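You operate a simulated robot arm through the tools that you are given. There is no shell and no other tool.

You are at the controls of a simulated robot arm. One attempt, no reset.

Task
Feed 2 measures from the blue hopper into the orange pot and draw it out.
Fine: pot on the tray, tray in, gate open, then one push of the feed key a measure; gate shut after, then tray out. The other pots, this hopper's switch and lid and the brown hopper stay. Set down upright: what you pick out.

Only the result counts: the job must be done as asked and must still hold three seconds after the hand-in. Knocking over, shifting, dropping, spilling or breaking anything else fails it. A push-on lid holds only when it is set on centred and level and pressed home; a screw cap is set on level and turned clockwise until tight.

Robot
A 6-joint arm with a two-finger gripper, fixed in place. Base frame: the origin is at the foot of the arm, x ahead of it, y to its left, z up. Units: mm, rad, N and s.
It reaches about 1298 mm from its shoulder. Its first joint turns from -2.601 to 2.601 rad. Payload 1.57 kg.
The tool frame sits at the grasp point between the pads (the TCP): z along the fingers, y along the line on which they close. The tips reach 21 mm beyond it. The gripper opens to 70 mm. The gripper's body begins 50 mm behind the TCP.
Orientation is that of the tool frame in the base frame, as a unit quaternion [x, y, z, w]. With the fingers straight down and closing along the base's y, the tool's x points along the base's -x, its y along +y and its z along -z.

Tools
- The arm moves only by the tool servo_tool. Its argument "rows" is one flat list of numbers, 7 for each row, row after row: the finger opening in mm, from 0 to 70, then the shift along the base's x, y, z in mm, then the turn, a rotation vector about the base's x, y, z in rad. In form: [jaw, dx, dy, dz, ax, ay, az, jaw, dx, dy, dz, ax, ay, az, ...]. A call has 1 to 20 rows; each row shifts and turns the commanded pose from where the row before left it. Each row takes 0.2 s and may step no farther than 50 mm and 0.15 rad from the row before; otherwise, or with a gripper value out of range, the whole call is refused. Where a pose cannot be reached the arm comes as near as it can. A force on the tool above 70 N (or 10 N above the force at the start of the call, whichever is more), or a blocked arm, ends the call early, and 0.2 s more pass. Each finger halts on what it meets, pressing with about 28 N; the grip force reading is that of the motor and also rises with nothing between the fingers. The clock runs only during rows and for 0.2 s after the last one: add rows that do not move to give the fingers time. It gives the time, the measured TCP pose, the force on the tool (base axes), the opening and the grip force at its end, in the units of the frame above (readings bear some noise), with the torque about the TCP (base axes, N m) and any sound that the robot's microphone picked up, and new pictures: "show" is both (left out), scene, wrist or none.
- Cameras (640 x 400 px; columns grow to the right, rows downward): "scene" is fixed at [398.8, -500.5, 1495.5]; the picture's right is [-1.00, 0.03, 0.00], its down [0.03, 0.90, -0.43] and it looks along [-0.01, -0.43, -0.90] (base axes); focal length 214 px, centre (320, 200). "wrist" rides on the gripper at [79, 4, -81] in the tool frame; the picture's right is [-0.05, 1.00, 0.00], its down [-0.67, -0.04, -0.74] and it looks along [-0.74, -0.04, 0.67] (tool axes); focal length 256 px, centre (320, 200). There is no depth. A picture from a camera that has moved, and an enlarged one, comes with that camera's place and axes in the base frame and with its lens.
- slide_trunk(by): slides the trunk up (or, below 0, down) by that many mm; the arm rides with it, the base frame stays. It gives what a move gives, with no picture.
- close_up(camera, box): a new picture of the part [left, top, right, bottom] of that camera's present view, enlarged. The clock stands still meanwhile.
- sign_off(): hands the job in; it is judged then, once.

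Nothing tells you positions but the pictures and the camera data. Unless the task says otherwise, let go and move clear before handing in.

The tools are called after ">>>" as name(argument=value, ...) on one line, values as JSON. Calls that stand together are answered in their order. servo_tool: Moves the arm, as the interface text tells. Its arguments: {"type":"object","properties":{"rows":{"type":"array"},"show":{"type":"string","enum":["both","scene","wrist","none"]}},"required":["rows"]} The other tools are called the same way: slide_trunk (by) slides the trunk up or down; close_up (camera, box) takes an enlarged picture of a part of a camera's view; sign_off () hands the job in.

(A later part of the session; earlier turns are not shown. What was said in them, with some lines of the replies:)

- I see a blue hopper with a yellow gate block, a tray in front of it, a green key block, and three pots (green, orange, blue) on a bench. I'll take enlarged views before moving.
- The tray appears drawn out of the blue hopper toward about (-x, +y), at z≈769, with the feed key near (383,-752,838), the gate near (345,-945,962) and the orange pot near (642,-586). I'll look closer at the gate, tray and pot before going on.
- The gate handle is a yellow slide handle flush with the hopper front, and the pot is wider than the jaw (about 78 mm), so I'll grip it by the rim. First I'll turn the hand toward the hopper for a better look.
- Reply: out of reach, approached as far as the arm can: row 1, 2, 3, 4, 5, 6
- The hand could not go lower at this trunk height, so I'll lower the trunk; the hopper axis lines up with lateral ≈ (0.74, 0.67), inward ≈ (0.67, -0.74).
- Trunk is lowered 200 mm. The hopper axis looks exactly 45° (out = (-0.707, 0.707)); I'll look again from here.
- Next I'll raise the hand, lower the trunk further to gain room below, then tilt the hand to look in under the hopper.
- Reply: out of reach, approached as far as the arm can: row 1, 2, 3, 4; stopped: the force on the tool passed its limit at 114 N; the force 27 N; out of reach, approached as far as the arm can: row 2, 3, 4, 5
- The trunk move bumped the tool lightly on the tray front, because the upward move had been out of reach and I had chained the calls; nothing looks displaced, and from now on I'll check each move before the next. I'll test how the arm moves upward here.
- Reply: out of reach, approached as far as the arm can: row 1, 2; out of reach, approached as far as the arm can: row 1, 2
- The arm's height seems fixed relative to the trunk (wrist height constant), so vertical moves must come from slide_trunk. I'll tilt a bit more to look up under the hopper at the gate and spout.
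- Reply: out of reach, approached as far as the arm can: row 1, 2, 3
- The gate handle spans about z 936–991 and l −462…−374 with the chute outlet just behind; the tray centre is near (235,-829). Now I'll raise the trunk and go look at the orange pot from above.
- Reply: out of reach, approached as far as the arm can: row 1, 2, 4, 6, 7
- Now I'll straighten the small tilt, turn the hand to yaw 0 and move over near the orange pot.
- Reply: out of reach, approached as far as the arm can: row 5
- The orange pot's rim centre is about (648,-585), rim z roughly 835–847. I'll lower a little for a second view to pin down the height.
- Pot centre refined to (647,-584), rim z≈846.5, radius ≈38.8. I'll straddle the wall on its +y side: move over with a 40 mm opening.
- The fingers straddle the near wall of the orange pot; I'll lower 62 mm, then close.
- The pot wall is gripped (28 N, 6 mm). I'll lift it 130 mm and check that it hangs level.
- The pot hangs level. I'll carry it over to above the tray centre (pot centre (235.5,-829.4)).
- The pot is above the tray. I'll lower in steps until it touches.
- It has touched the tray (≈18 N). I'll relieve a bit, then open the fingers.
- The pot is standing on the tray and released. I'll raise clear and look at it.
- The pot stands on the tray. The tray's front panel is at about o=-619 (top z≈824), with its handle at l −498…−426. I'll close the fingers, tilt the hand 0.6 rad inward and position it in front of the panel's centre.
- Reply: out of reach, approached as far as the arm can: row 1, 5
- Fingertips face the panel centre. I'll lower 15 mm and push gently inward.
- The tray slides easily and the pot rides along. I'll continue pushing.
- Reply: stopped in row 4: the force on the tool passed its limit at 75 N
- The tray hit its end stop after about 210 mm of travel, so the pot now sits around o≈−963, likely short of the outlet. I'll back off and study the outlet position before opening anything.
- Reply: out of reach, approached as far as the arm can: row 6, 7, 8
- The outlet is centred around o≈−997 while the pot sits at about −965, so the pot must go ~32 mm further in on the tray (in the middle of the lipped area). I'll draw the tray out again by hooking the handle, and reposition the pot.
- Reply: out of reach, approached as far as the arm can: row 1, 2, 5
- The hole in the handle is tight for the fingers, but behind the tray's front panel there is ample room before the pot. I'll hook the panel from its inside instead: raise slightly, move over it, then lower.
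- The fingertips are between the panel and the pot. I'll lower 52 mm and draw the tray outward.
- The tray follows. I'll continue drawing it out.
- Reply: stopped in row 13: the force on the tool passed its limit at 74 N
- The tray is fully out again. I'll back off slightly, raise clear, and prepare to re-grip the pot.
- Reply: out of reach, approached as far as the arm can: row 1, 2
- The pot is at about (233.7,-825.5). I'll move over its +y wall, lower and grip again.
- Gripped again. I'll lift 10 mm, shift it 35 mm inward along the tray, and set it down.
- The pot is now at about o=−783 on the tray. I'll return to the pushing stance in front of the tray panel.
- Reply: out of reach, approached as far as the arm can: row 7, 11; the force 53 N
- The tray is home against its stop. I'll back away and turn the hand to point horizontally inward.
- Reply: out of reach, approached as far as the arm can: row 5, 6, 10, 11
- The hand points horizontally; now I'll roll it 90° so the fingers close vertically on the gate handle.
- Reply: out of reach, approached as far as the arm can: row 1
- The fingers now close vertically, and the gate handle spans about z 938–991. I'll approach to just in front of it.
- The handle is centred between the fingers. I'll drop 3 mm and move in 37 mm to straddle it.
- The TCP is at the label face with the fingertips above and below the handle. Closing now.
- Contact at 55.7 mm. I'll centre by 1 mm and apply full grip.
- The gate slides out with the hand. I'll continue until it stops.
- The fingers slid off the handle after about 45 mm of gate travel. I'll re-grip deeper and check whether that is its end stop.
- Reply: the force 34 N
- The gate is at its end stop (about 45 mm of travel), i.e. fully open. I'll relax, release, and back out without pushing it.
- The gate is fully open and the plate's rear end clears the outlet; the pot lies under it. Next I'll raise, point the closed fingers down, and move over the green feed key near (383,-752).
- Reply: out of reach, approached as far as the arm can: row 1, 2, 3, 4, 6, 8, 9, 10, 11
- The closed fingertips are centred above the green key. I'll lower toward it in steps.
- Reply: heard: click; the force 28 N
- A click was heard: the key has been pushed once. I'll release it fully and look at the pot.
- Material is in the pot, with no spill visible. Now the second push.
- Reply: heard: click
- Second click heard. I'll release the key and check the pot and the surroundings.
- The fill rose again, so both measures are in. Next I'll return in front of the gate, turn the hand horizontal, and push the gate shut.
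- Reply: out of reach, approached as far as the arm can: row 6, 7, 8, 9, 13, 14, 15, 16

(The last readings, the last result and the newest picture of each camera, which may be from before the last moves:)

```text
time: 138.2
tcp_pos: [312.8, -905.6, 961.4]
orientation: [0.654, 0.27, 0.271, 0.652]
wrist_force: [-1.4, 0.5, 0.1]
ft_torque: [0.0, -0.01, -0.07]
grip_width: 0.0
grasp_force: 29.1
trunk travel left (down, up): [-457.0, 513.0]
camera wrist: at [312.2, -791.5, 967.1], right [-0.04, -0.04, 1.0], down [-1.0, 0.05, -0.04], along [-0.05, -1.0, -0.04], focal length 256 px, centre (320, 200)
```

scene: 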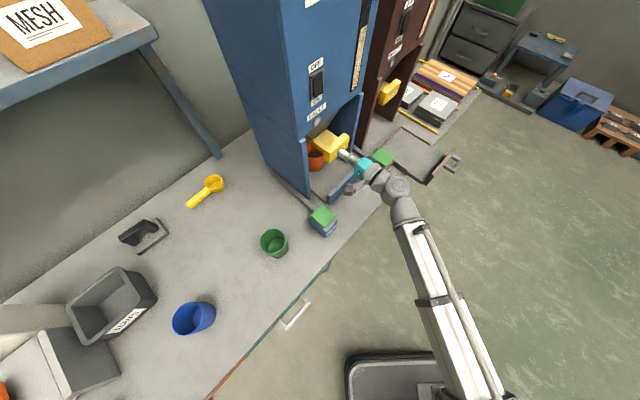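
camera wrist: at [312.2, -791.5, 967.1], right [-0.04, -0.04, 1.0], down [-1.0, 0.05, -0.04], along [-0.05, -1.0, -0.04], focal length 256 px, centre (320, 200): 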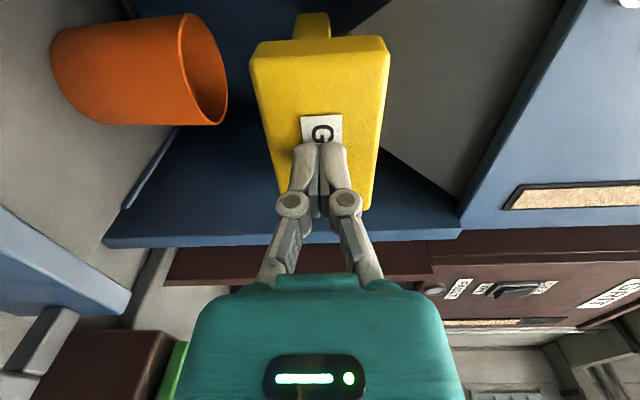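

The gate is moving in under the fingertips. Continuing until it stops.

>>> servo_tool(rows=[0, 2.12, -2.12, 0, 0, 0, 0, 0, 2.12, -2.12, 0, 0, 0, 0, 0, 2.12, -2.12, 0, 0, 0, 0, 0, 2.12, -2.12, 0, 0, 0, 0, 0, 2.12, -2.12, 0, 0, 0, 0, 0, 2.12, -2.12, 0, 0, 0, 0, 0, 2.12, -2.12, 0, 0, 0, 0, 0, 2.12, -2.12, 0, 0, 0, 0, 0, 1.41, -1.41, 0, 0, 0, 0, 0, 1.41, -1.41, 0, 0, 0, 0, 0, 1.06, -1.06, 0, 0, 0, 0, 0, 1.06, -1.06, 0, 0, 0, 0, 0, 1.06, -1.06, 0, 0, 0, 0])

```text
time: 141.0
tcp_pos: [334.6, -926.3, 962.8]
orientation: [0.654, 0.271, 0.272, 0.652]
wrist_force: [-25.0, 32.0, -18.5]
ft_torque: [0.31, 0.29, 0.05]
grip_width: 5.9
grasp_force: 28.8
trunk travel left (down, up): [-457.0, 513.0]
camera wrist: at [332.7, -811.9, 967.5], right [-0.04, -0.04, 1.0], down [-1.0, 0.05, -0.04], along [-0.05, -1.0, -0.04], focal length 256 px, centre (320, 200)
```

scene: 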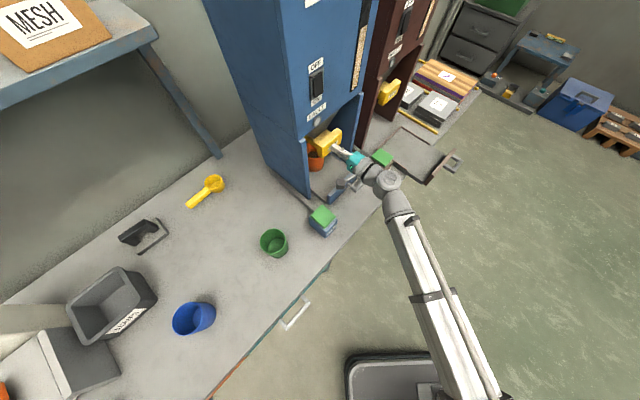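
wrist: 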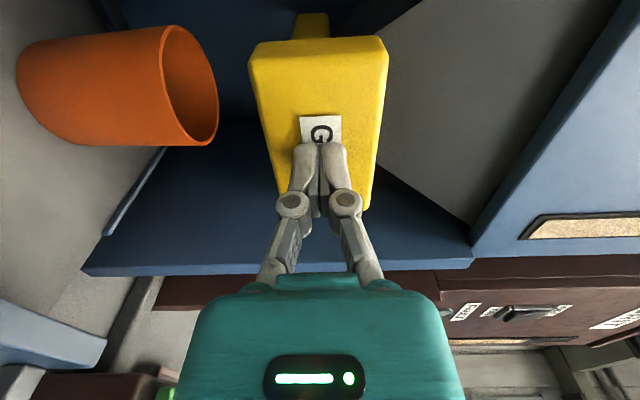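

The gate is shut against its stop. I'll back out, roll the hand back and prepare to draw the tray out.

>>> servo_tool(rows=[0, -3, 3, 0, 0, 0, 0, 0, -10, 10, 0, 0, 0, 0, 0, -25, 25, 0, 0, 0, 0, 0, -30, 30, 0, 0, 0, 0, 0, -30, 30, 0, 0, 0, 0, 0, -20, 20, 0, 0, 0, 0, 0, 0, 0, 0, -0.101, 0.101, 0, 0, 0, 0, 0, -0.101, 0.101, 0, 0, 0, 0, 0, -0.101, 0.101, 0, 0, 0, 0, 0, -0.101, 0.101, 0, 0, 0, 0, 0, -0.101, 0.101, 0, 0, 0, 0, 0, -0.101, 0.101, 0, 0, 0, 0, 0, -0.101, 0.101, 0, 0, 0, 0, 0, -0.101, 0.101, 0, 0, 0, 0, 0, -0.101, 0.101, 0, 0, 0, 0, 0, -0.101, 0.101, 0, 0, 0, 0, 0, -0.101, 0.101, 0, 0, 0, 0, 0, 0, 0, 0])

>>> close_up(camera="scene", box=[300, 100, 370, 210])

```text
time: 144.8
tcp_pos: [217.9, -809.1, 960.6]
orientation: [0.27, 0.654, -0.27, 0.653]
wrist_force: [0.4, -0.2, -0.2]
ft_torque: [0.03, 0.01, 0.04]
grip_width: 0.0
grasp_force: 28.3
trunk travel left (down, up): [-457.0, 513.0]
camera wrist: at [163.9, -749.0, 883.2], right [0.71, 0.71, 0.05], down [-0.55, 0.5, 0.67], along [0.44, -0.5, 0.74], focal length 256 px, centre (320, 200)
```

scene: 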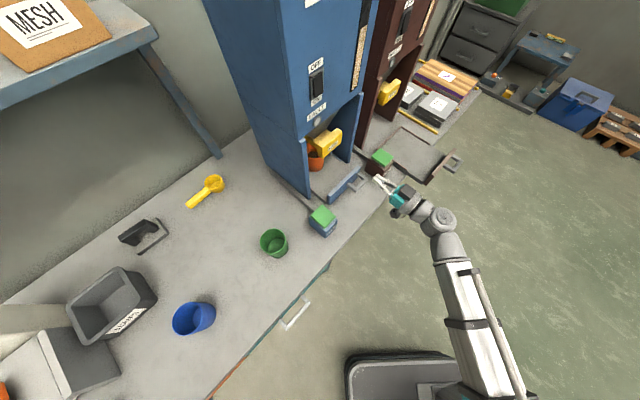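
wrist: 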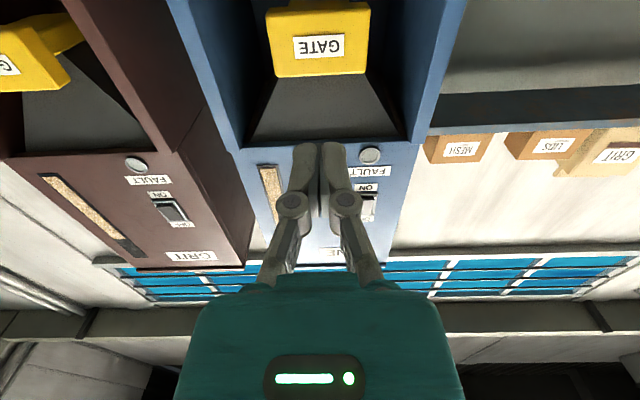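

```text
3.64 times, centred on (335, 155) of scene
camera zoom: at [398.8, -500.5, 1495.5], right [-1.0, 0.03, 0.0], down [0.03, 0.9, -0.43], along [-0.01, -0.43, -0.9], focal length 780 px, centre (266, 364)
```

zoom: 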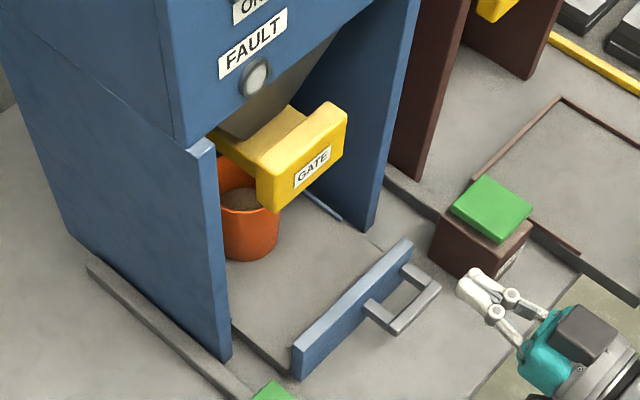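

The gate is closed and everything looks clean. Now I'll raise, tilt to 0.3 rad from vertical, and go over the tray's front panel.

>>> slide_trunk(by=85)

>>> servo_tool(rows=[0, 0, 0, -20, 0.0998, 0.0998, 0, 0, 0, 0, -20, 0.0998, 0.0998, 0, 0, 0, 0, -20, 0.0998, 0.0998, 0, 0, 0, 0, -20, 0.0998, 0.0998, 0, 0, 0, 0, -20, 0.0998, 0.0998, 0, 0, 0, 0, -20, 0.0998, 0.0998, 0, 0, 0, 0, -20, 0.0998, 0.0998, 0, 0, 0, 0, -20, 0.0998, 0.0998, 0, 0, 0, 0, -14, 0.0998, 0.0998, 0, 0, 0, 0, 0, 0, 0, 0], show="none")

```text
time: 146.0
tcp_pos: [217.4, -810.6, 1046.3]
orientation: [0.271, 0.653, -0.271, 0.653]
wrist_force: [-0.5, 0.3, -0.9]
ft_torque: [0.0, -0.01, 0.01]
grip_width: 0.3
grasp_force: 28.4
trunk travel left (down, up): [-542.0, 428.0]
```

```text
time: 148.2
tcp_pos: [217.3, -810.4, 869.4]
orientation: [0.379, 0.914, -0.058, 0.136]
wrist_force: [0.3, 0.2, -0.6]
ft_torque: [0.01, 0.03, 0.0]
grip_width: 0.2
grasp_force: 28.9
out of reach, approached as far as the arm can: row 1, 2, 3, 4, 7, 8, 9
trunk travel left (down, up): [-542.0, 428.0]
```

>>> servo_tool(rows=[0, 19.5, -19.6, 0, 0, 0, 0, 0, 19.5, -19.6, 0, 0, 0, 0, 0, 19.5, -19.6, 0, 0, 0, 0, 0, 19.5, -19.6, 0, 0, 0, 0, 0, 18.7, -18.7, 0, 0, 0, 0, 0, 0, 0, 0, 0, 0, 0])

>>> close_up(camera="scene", box=[300, 120, 440, 230])

```text
time: 149.6
tcp_pos: [316.6, -906.2, 868.9]
orientation: [0.378, 0.914, -0.058, 0.137]
wrist_force: [0.4, 1.0, -0.8]
ft_torque: [0.04, -0.04, -0.01]
grip_width: 0.0
grasp_force: 28.6
trunk travel left (down, up): [-542.0, 428.0]
camera wrist: at [249.3, -832.7, 924.0], right [0.74, 0.67, 0.01], down [0.27, -0.32, 0.91], along [0.61, -0.67, -0.42], focal length 256 px, centre (320, 200)
```

scene: 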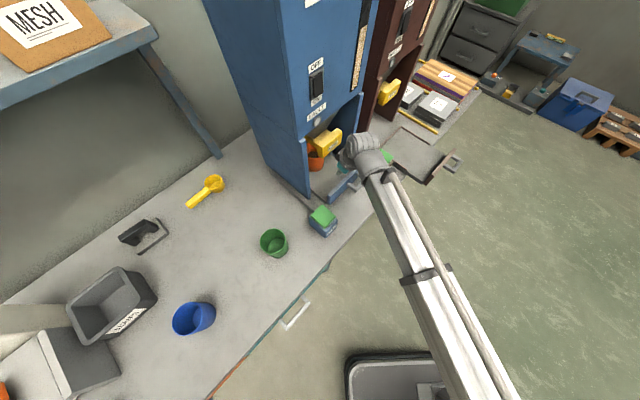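
wrist: 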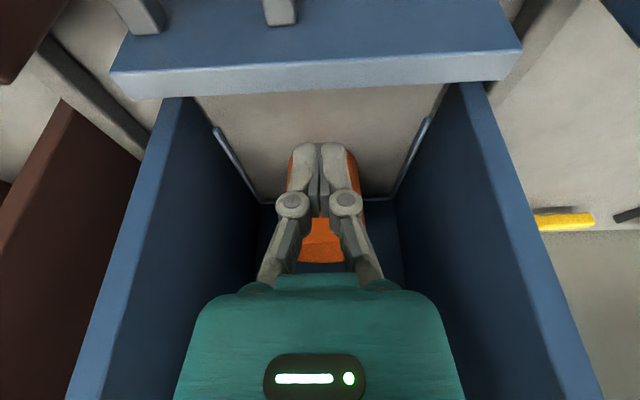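

```text
3.64 times, centred on (370, 175) of scene
camera zoom: at [398.8, -500.5, 1495.5], right [-1.0, 0.03, 0.0], down [0.03, 0.9, -0.43], along [-0.01, -0.43, -0.9], focal length 780 px, centre (138, 291)
```

zoom: 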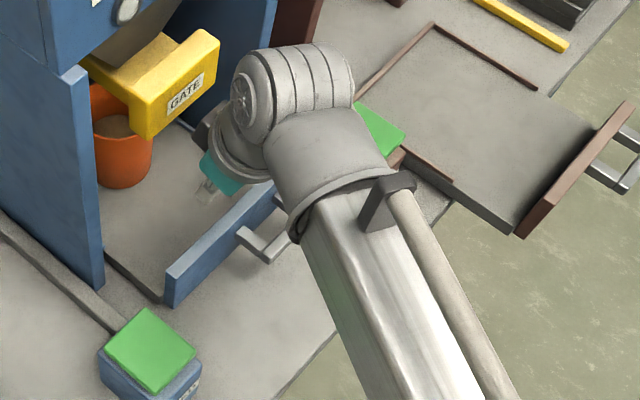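

>>> slide_trunk(by=-52)

>>> servo_tool(rows=[0, -2.12, 2.12, 0, 0, 0, 0, 0, -1.41, 1.41, 0, 0, 0, 0, 0, -1.41, 1.41, 0, 0, 0, 0, 0, -1.41, 1.41, 0, 0, 0, 0, 0, -1.41, 1.41, 0, 0, 0, 0, 0, -1.41, 1.41, 0, 0, 0, 0, 0, -2.12, 2.12, 0, 0, 0, 0, 0, -2.83, 2.83, 0, 0, 0, 0, 0, -3.54, 3.54, 0, 0, 0, 0, 0, -3.54, 3.54, 0, 0, 0, 0, 0, -4.24, 4.24, 0, 0, 0, 0, 0, -4.24, 4.24, 0, 0, 0, 0, 0, -4.24, 4.24, 0, 0, 0, 0, 0, -4.24, 4.24, 0, 0, 0, 0, 0, -4.24, 4.24, 0, 0, 0, 0, 0, -4.24, 4.24, 0, 0, 0, 0, 0, -4.24, 4.24, 0, 0, 0, 0, 0, -4.24, 4.24, 0, 0, 0, 0, 0, -3.54, 3.54, 0, 0, 0, 0, 0, -2.83, 2.83, 0, 0, 0, 0])

```text
time: 150.5
tcp_pos: [316.4, -906.5, 817.3]
orientation: [0.379, 0.914, -0.058, 0.137]
wrist_force: [-0.2, -0.8, 0.0]
ft_torque: [0.02, 0.0, 0.03]
grip_width: 0.1
grasp_force: 28.6
trunk travel left (down, up): [-490.0, 480.0]
```

```text
time: 154.7
tcp_pos: [256.8, -844.2, 817.0]
orientation: [0.379, 0.914, -0.058, 0.136]
wrist_force: [0.3, -0.8, 0.9]
ft_torque: [0.02, 0.02, 0.02]
grip_width: 6.2
grasp_force: 28.8
trunk travel left (down, up): [-490.0, 480.0]
camera wrist: at [188.6, -772.0, 872.1], right [0.74, 0.67, 0.01], down [0.27, -0.32, 0.91], along [0.61, -0.67, -0.42], focal length 256 px, centre (320, 200)
```

scene: 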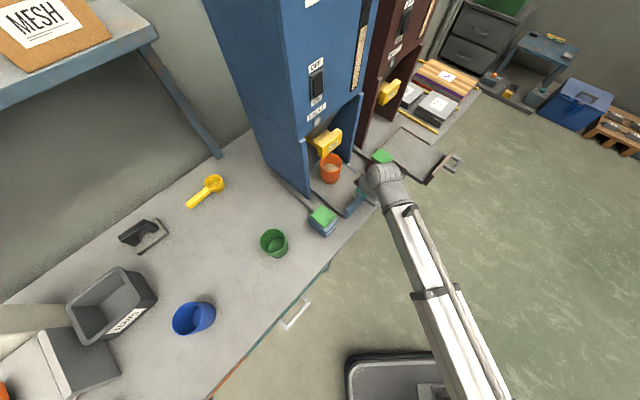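
wrist: 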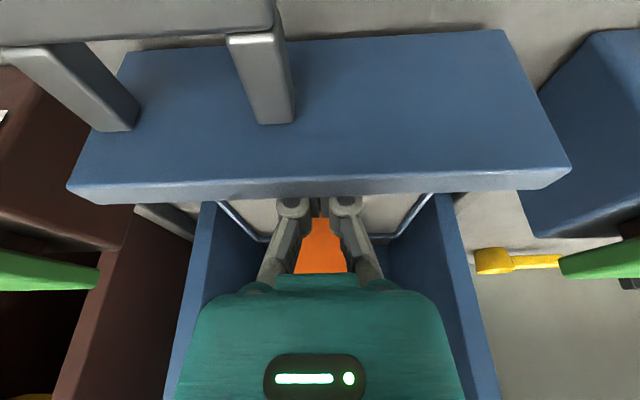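

The tray with the filled pot is coming out. Continuing.

>>> servo_tool(rows=[0, -2.83, 2.83, 0, 0, 0, 0, 0, -3.54, 3.54, 0, 0, 0, 0, 0, -4.24, 4.24, 0, 0, 0, 0, 0, -4.24, 4.24, 0, 0, 0, 0, 0, -4.24, 4.24, 0, 0, 0, 0, 0, -4.24, 4.24, 0, 0, 0, 0, 0, -4.24, 4.24, 0, 0, 0, 0, 0, -4.24, 4.24, 0, 0, 0, 0, 0, -4.24, 4.24, 0, 0, 0, 0, 0, -4.24, 4.24, 0, 0, 0, 0, 0, -4.24, 4.24, 0, 0, 0, 0, 0, -4.24, 4.24, 0, 0, 0, 0, 0, -4.24, 4.24, 0, 0, 0, 0, 0, -4.24, 4.24, 0, 0, 0, 0, 0, -4.24, 4.24, 0, 0, 0, 0, 0, -4.24, 4.24, 0, 0, 0, 0, 0, -4.24, 4.24, 0, 0, 0, 0, 0, -4.24, 4.24, 0, 0, 0, 0, 0, -3.54, 3.54, 0, 0, 0, 0, 0, -2.12, 2.12, 0, 0, 0, 0], show="scene")

>>> servo_tool(rows=[0, -1.41, 1.41, 0, 0, 0, 0, 0, -1.41, 1.41, 0, 0, 0, 0, 0, -1.41, 1.41, 0, 0, 0, 0, 0, -1.41, 1.41, 0, 0, 0, 0, 0, -1.41, 1.41, 0, 0, 0, 0, 0, -1.41, 1.41, 0, 0, 0, 0, 0, -1.41, 1.41, 0, 0, 0, 0, 0, -1.41, 1.41, 0, 0, 0, 0, 0, -1.41, 1.41, 0, 0, 0, 0, 0, -1.41, 1.41, 0, 0, 0, 0, 0, -1.06, 1.06, 0, 0, 0, 0, 0, -1.06, 1.06, 0, 0, 0, 0, 0, -1.06, 1.06, 0, 0, 0, 0, 0, -1.06, 1.06, 0, 0, 0, 0, 0, -1.06, 1.06, 0, 0, 0, 0])

```text
time: 158.9
tcp_pos: [176.2, -767.6, 816.8]
orientation: [0.379, 0.914, -0.058, 0.137]
wrist_force: [-0.1, -2.5, 0.6]
ft_torque: [0.01, 0.0, 0.0]
grip_width: 5.9
grasp_force: 28.2
trunk travel left (down, up): [-490.0, 480.0]
```

scene: 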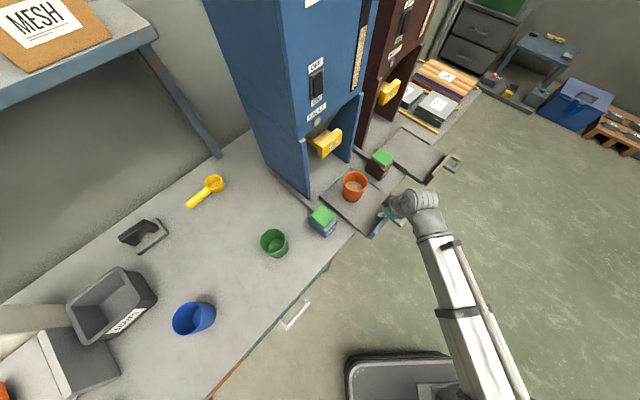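

```text
time: 162.1
tcp_pos: [158.9, -749.3, 817.0]
orientation: [0.379, 0.913, -0.058, 0.137]
wrist_force: [15.6, -14.3, 8.0]
ft_torque: [0.24, 0.24, -0.02]
grip_width: 6.0
grasp_force: 28.5
trunk travel left (down, up): [-490.0, 480.0]
camera wrist: at [91.0, -674.6, 871.7], right [0.74, 0.67, 0.01], down [0.27, -0.32, 0.91], along [0.61, -0.67, -0.42], focal length 256 px, centre (320, 200)
```

scene: 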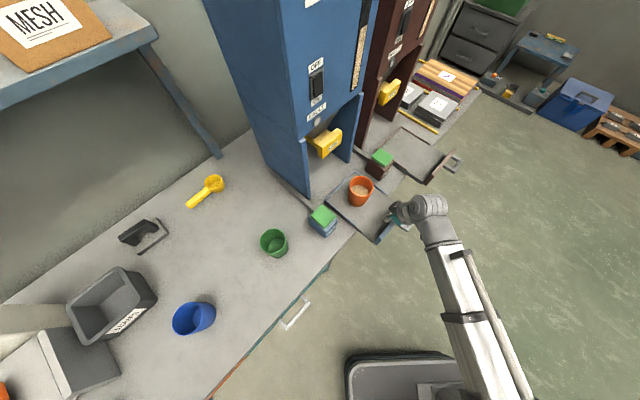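
wrist: 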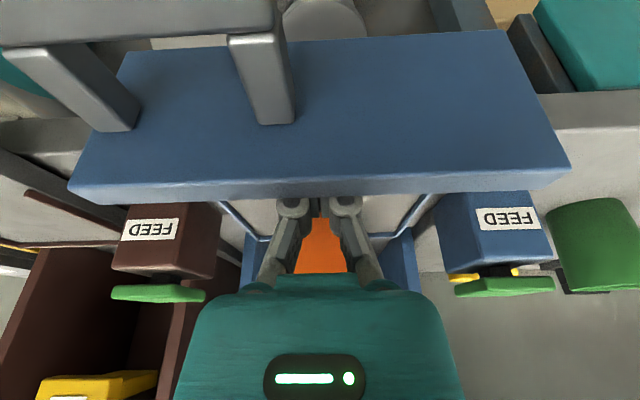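

The tray is fully out again with the filled pot. I'll relieve the contact, lift clear and move the hand away.

>>> servo_tool(rows=[0, 2.5, -2.5, 0, 0, 0, 0, 0, 3.5, -3.5, 0, 0, 0, 0, 0, 0, 0, 0, 0, 0, 0], show="none")

>>> slide_trunk(by=200)

>>> servo_tool(rows=[0, -25, 30, 0, 0, 0, 0, 0, -25, 30, 0, 0, 0, 0, 0, -25, 30, 0, 0, 0, 0, 0, -25, 30, 0, 0, 0, 0, 0, 0, 0, 0, 0, 0, 0])

>>> close_up(camera="scene", box=[290, 90, 430, 250])

>>> close_up(camera="scene", box=[330, 160, 400, 230])

>>> close_up(camera="scene", box=[150, 160, 350, 350])

```text
time: 162.9
tcp_pos: [162.4, -752.9, 816.8]
orientation: [0.378, 0.914, -0.058, 0.137]
wrist_force: [0.0, -0.2, 0.0]
ft_torque: [-0.03, 0.03, -0.01]
grip_width: 0.0
grasp_force: 28.8
trunk travel left (down, up): [-490.0, 480.0]
```

```text
time: 165.1
tcp_pos: [162.3, -751.6, 1016.5]
orientation: [0.378, 0.914, -0.058, 0.137]
wrist_force: [0.0, 0.3, 0.2]
ft_torque: [0.01, 0.01, -0.05]
grip_width: 0.0
grasp_force: 28.1
trunk travel left (down, up): [-690.0, 280.0]
```

```text
time: 166.3
tcp_pos: [60.8, -628.6, 1017.8]
orientation: [0.378, 0.914, -0.057, 0.137]
wrist_force: [-0.4, -0.2, -0.2]
ft_torque: [-0.02, 0.0, -0.01]
grip_width: 0.0
grasp_force: 28.8
trunk travel left (down, up): [-690.0, 280.0]
camera wrist: at [-5.7, -555.7, 1072.3], right [0.74, 0.67, 0.01], down [0.27, -0.32, 0.91], along [0.61, -0.67, -0.42], focal length 256 px, centre (320, 200)
```

scene: 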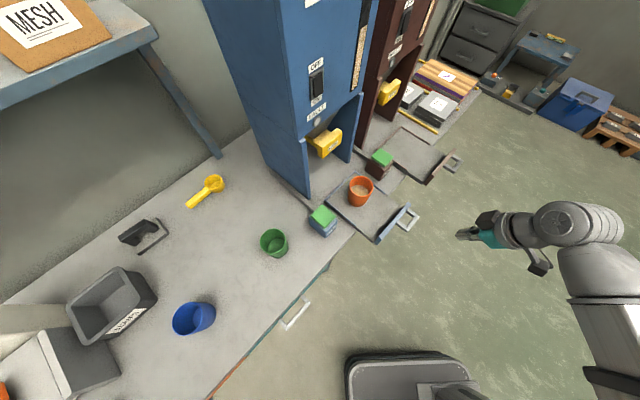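
wrist: 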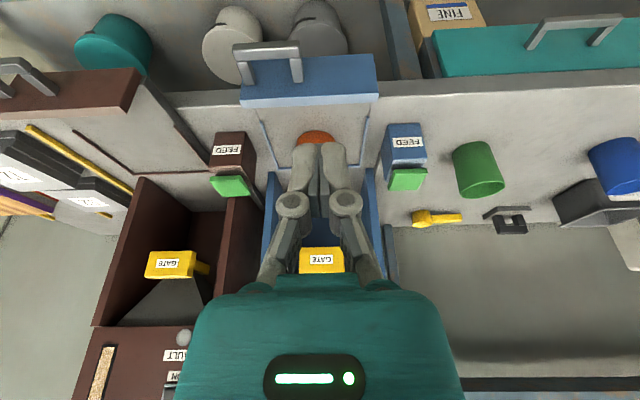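

```text
2.50 times, centred on (360, 170) of scene
camera zoom: at [398.8, -500.5, 1495.5], right [-1.0, 0.03, 0.0], down [0.03, 0.9, -0.43], along [-0.01, -0.43, -0.9], focal length 536 px, centre (220, 275)
```

zoom: 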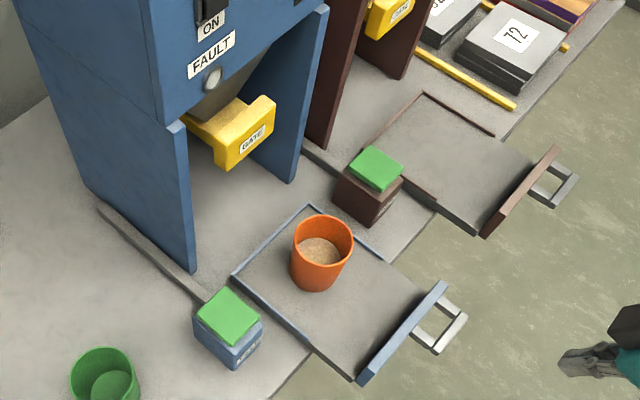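

```text
5.71 times, centred on (365, 195) of scene
camera zoom: at [398.8, -500.5, 1495.5], right [-1.0, 0.03, 0.0], down [0.03, 0.9, -0.43], along [-0.01, -0.43, -0.9], focal length 1226 px, centre (63, 229)
```

zoom: 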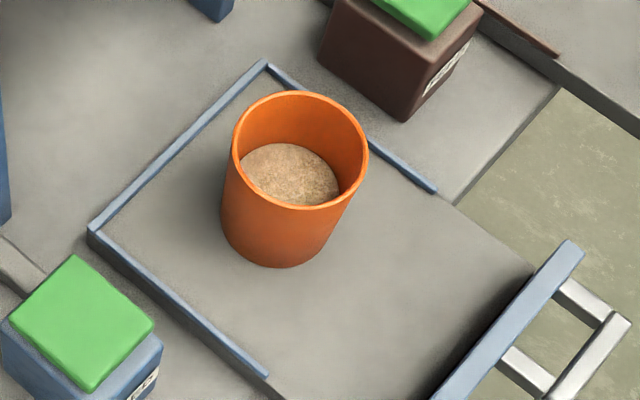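

```text
2.11 times, centred on (250, 255) of scene
camera zoom: at [398.8, -500.5, 1495.5], right [-1.0, 0.03, 0.0], down [0.03, 0.9, -0.43], along [-0.01, -0.43, -0.9], focal length 452 px, centre (467, 84)
```

zoom: 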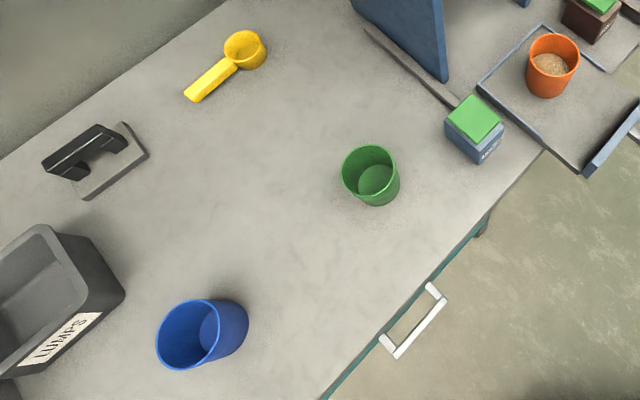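

The orange pot stands upright on the tray with two measures in it. The tray is drawn out, the gate is shut, and nothing else has moved or spilled. The hand is clear, so I'm handing the job in.

>>> sign_off()

```text
The job is handed in.
```

The orange pot now holds two measures from the blue hopper. It stands upright on the tray, which is drawn fully out, and the gate is shut against its stop. The job is handed in.

- **Feeding:** I pushed the feed key twice. Each push gave one click, and the level in the pot rose after each one. I saw no spill on the tray or bench.
- **Repositioning:** On the first try the pot sat about 30 mm short of the outlet. I drew the tray out, moved the pot further in on it, and pushed the tray back before opening the gate.
- **One bump:** Early on, the lowering hand hit the tray's handle at about 114 N. The tray slid normally afterwards and nothing looked shifted or damaged.
- **Left alone:** I didn't touch the other pots, the hopper's switch and lid, or the brown hopper.

I read "draw it out" as the tray drawn out with the pot on it, so I left the pot on the tray.
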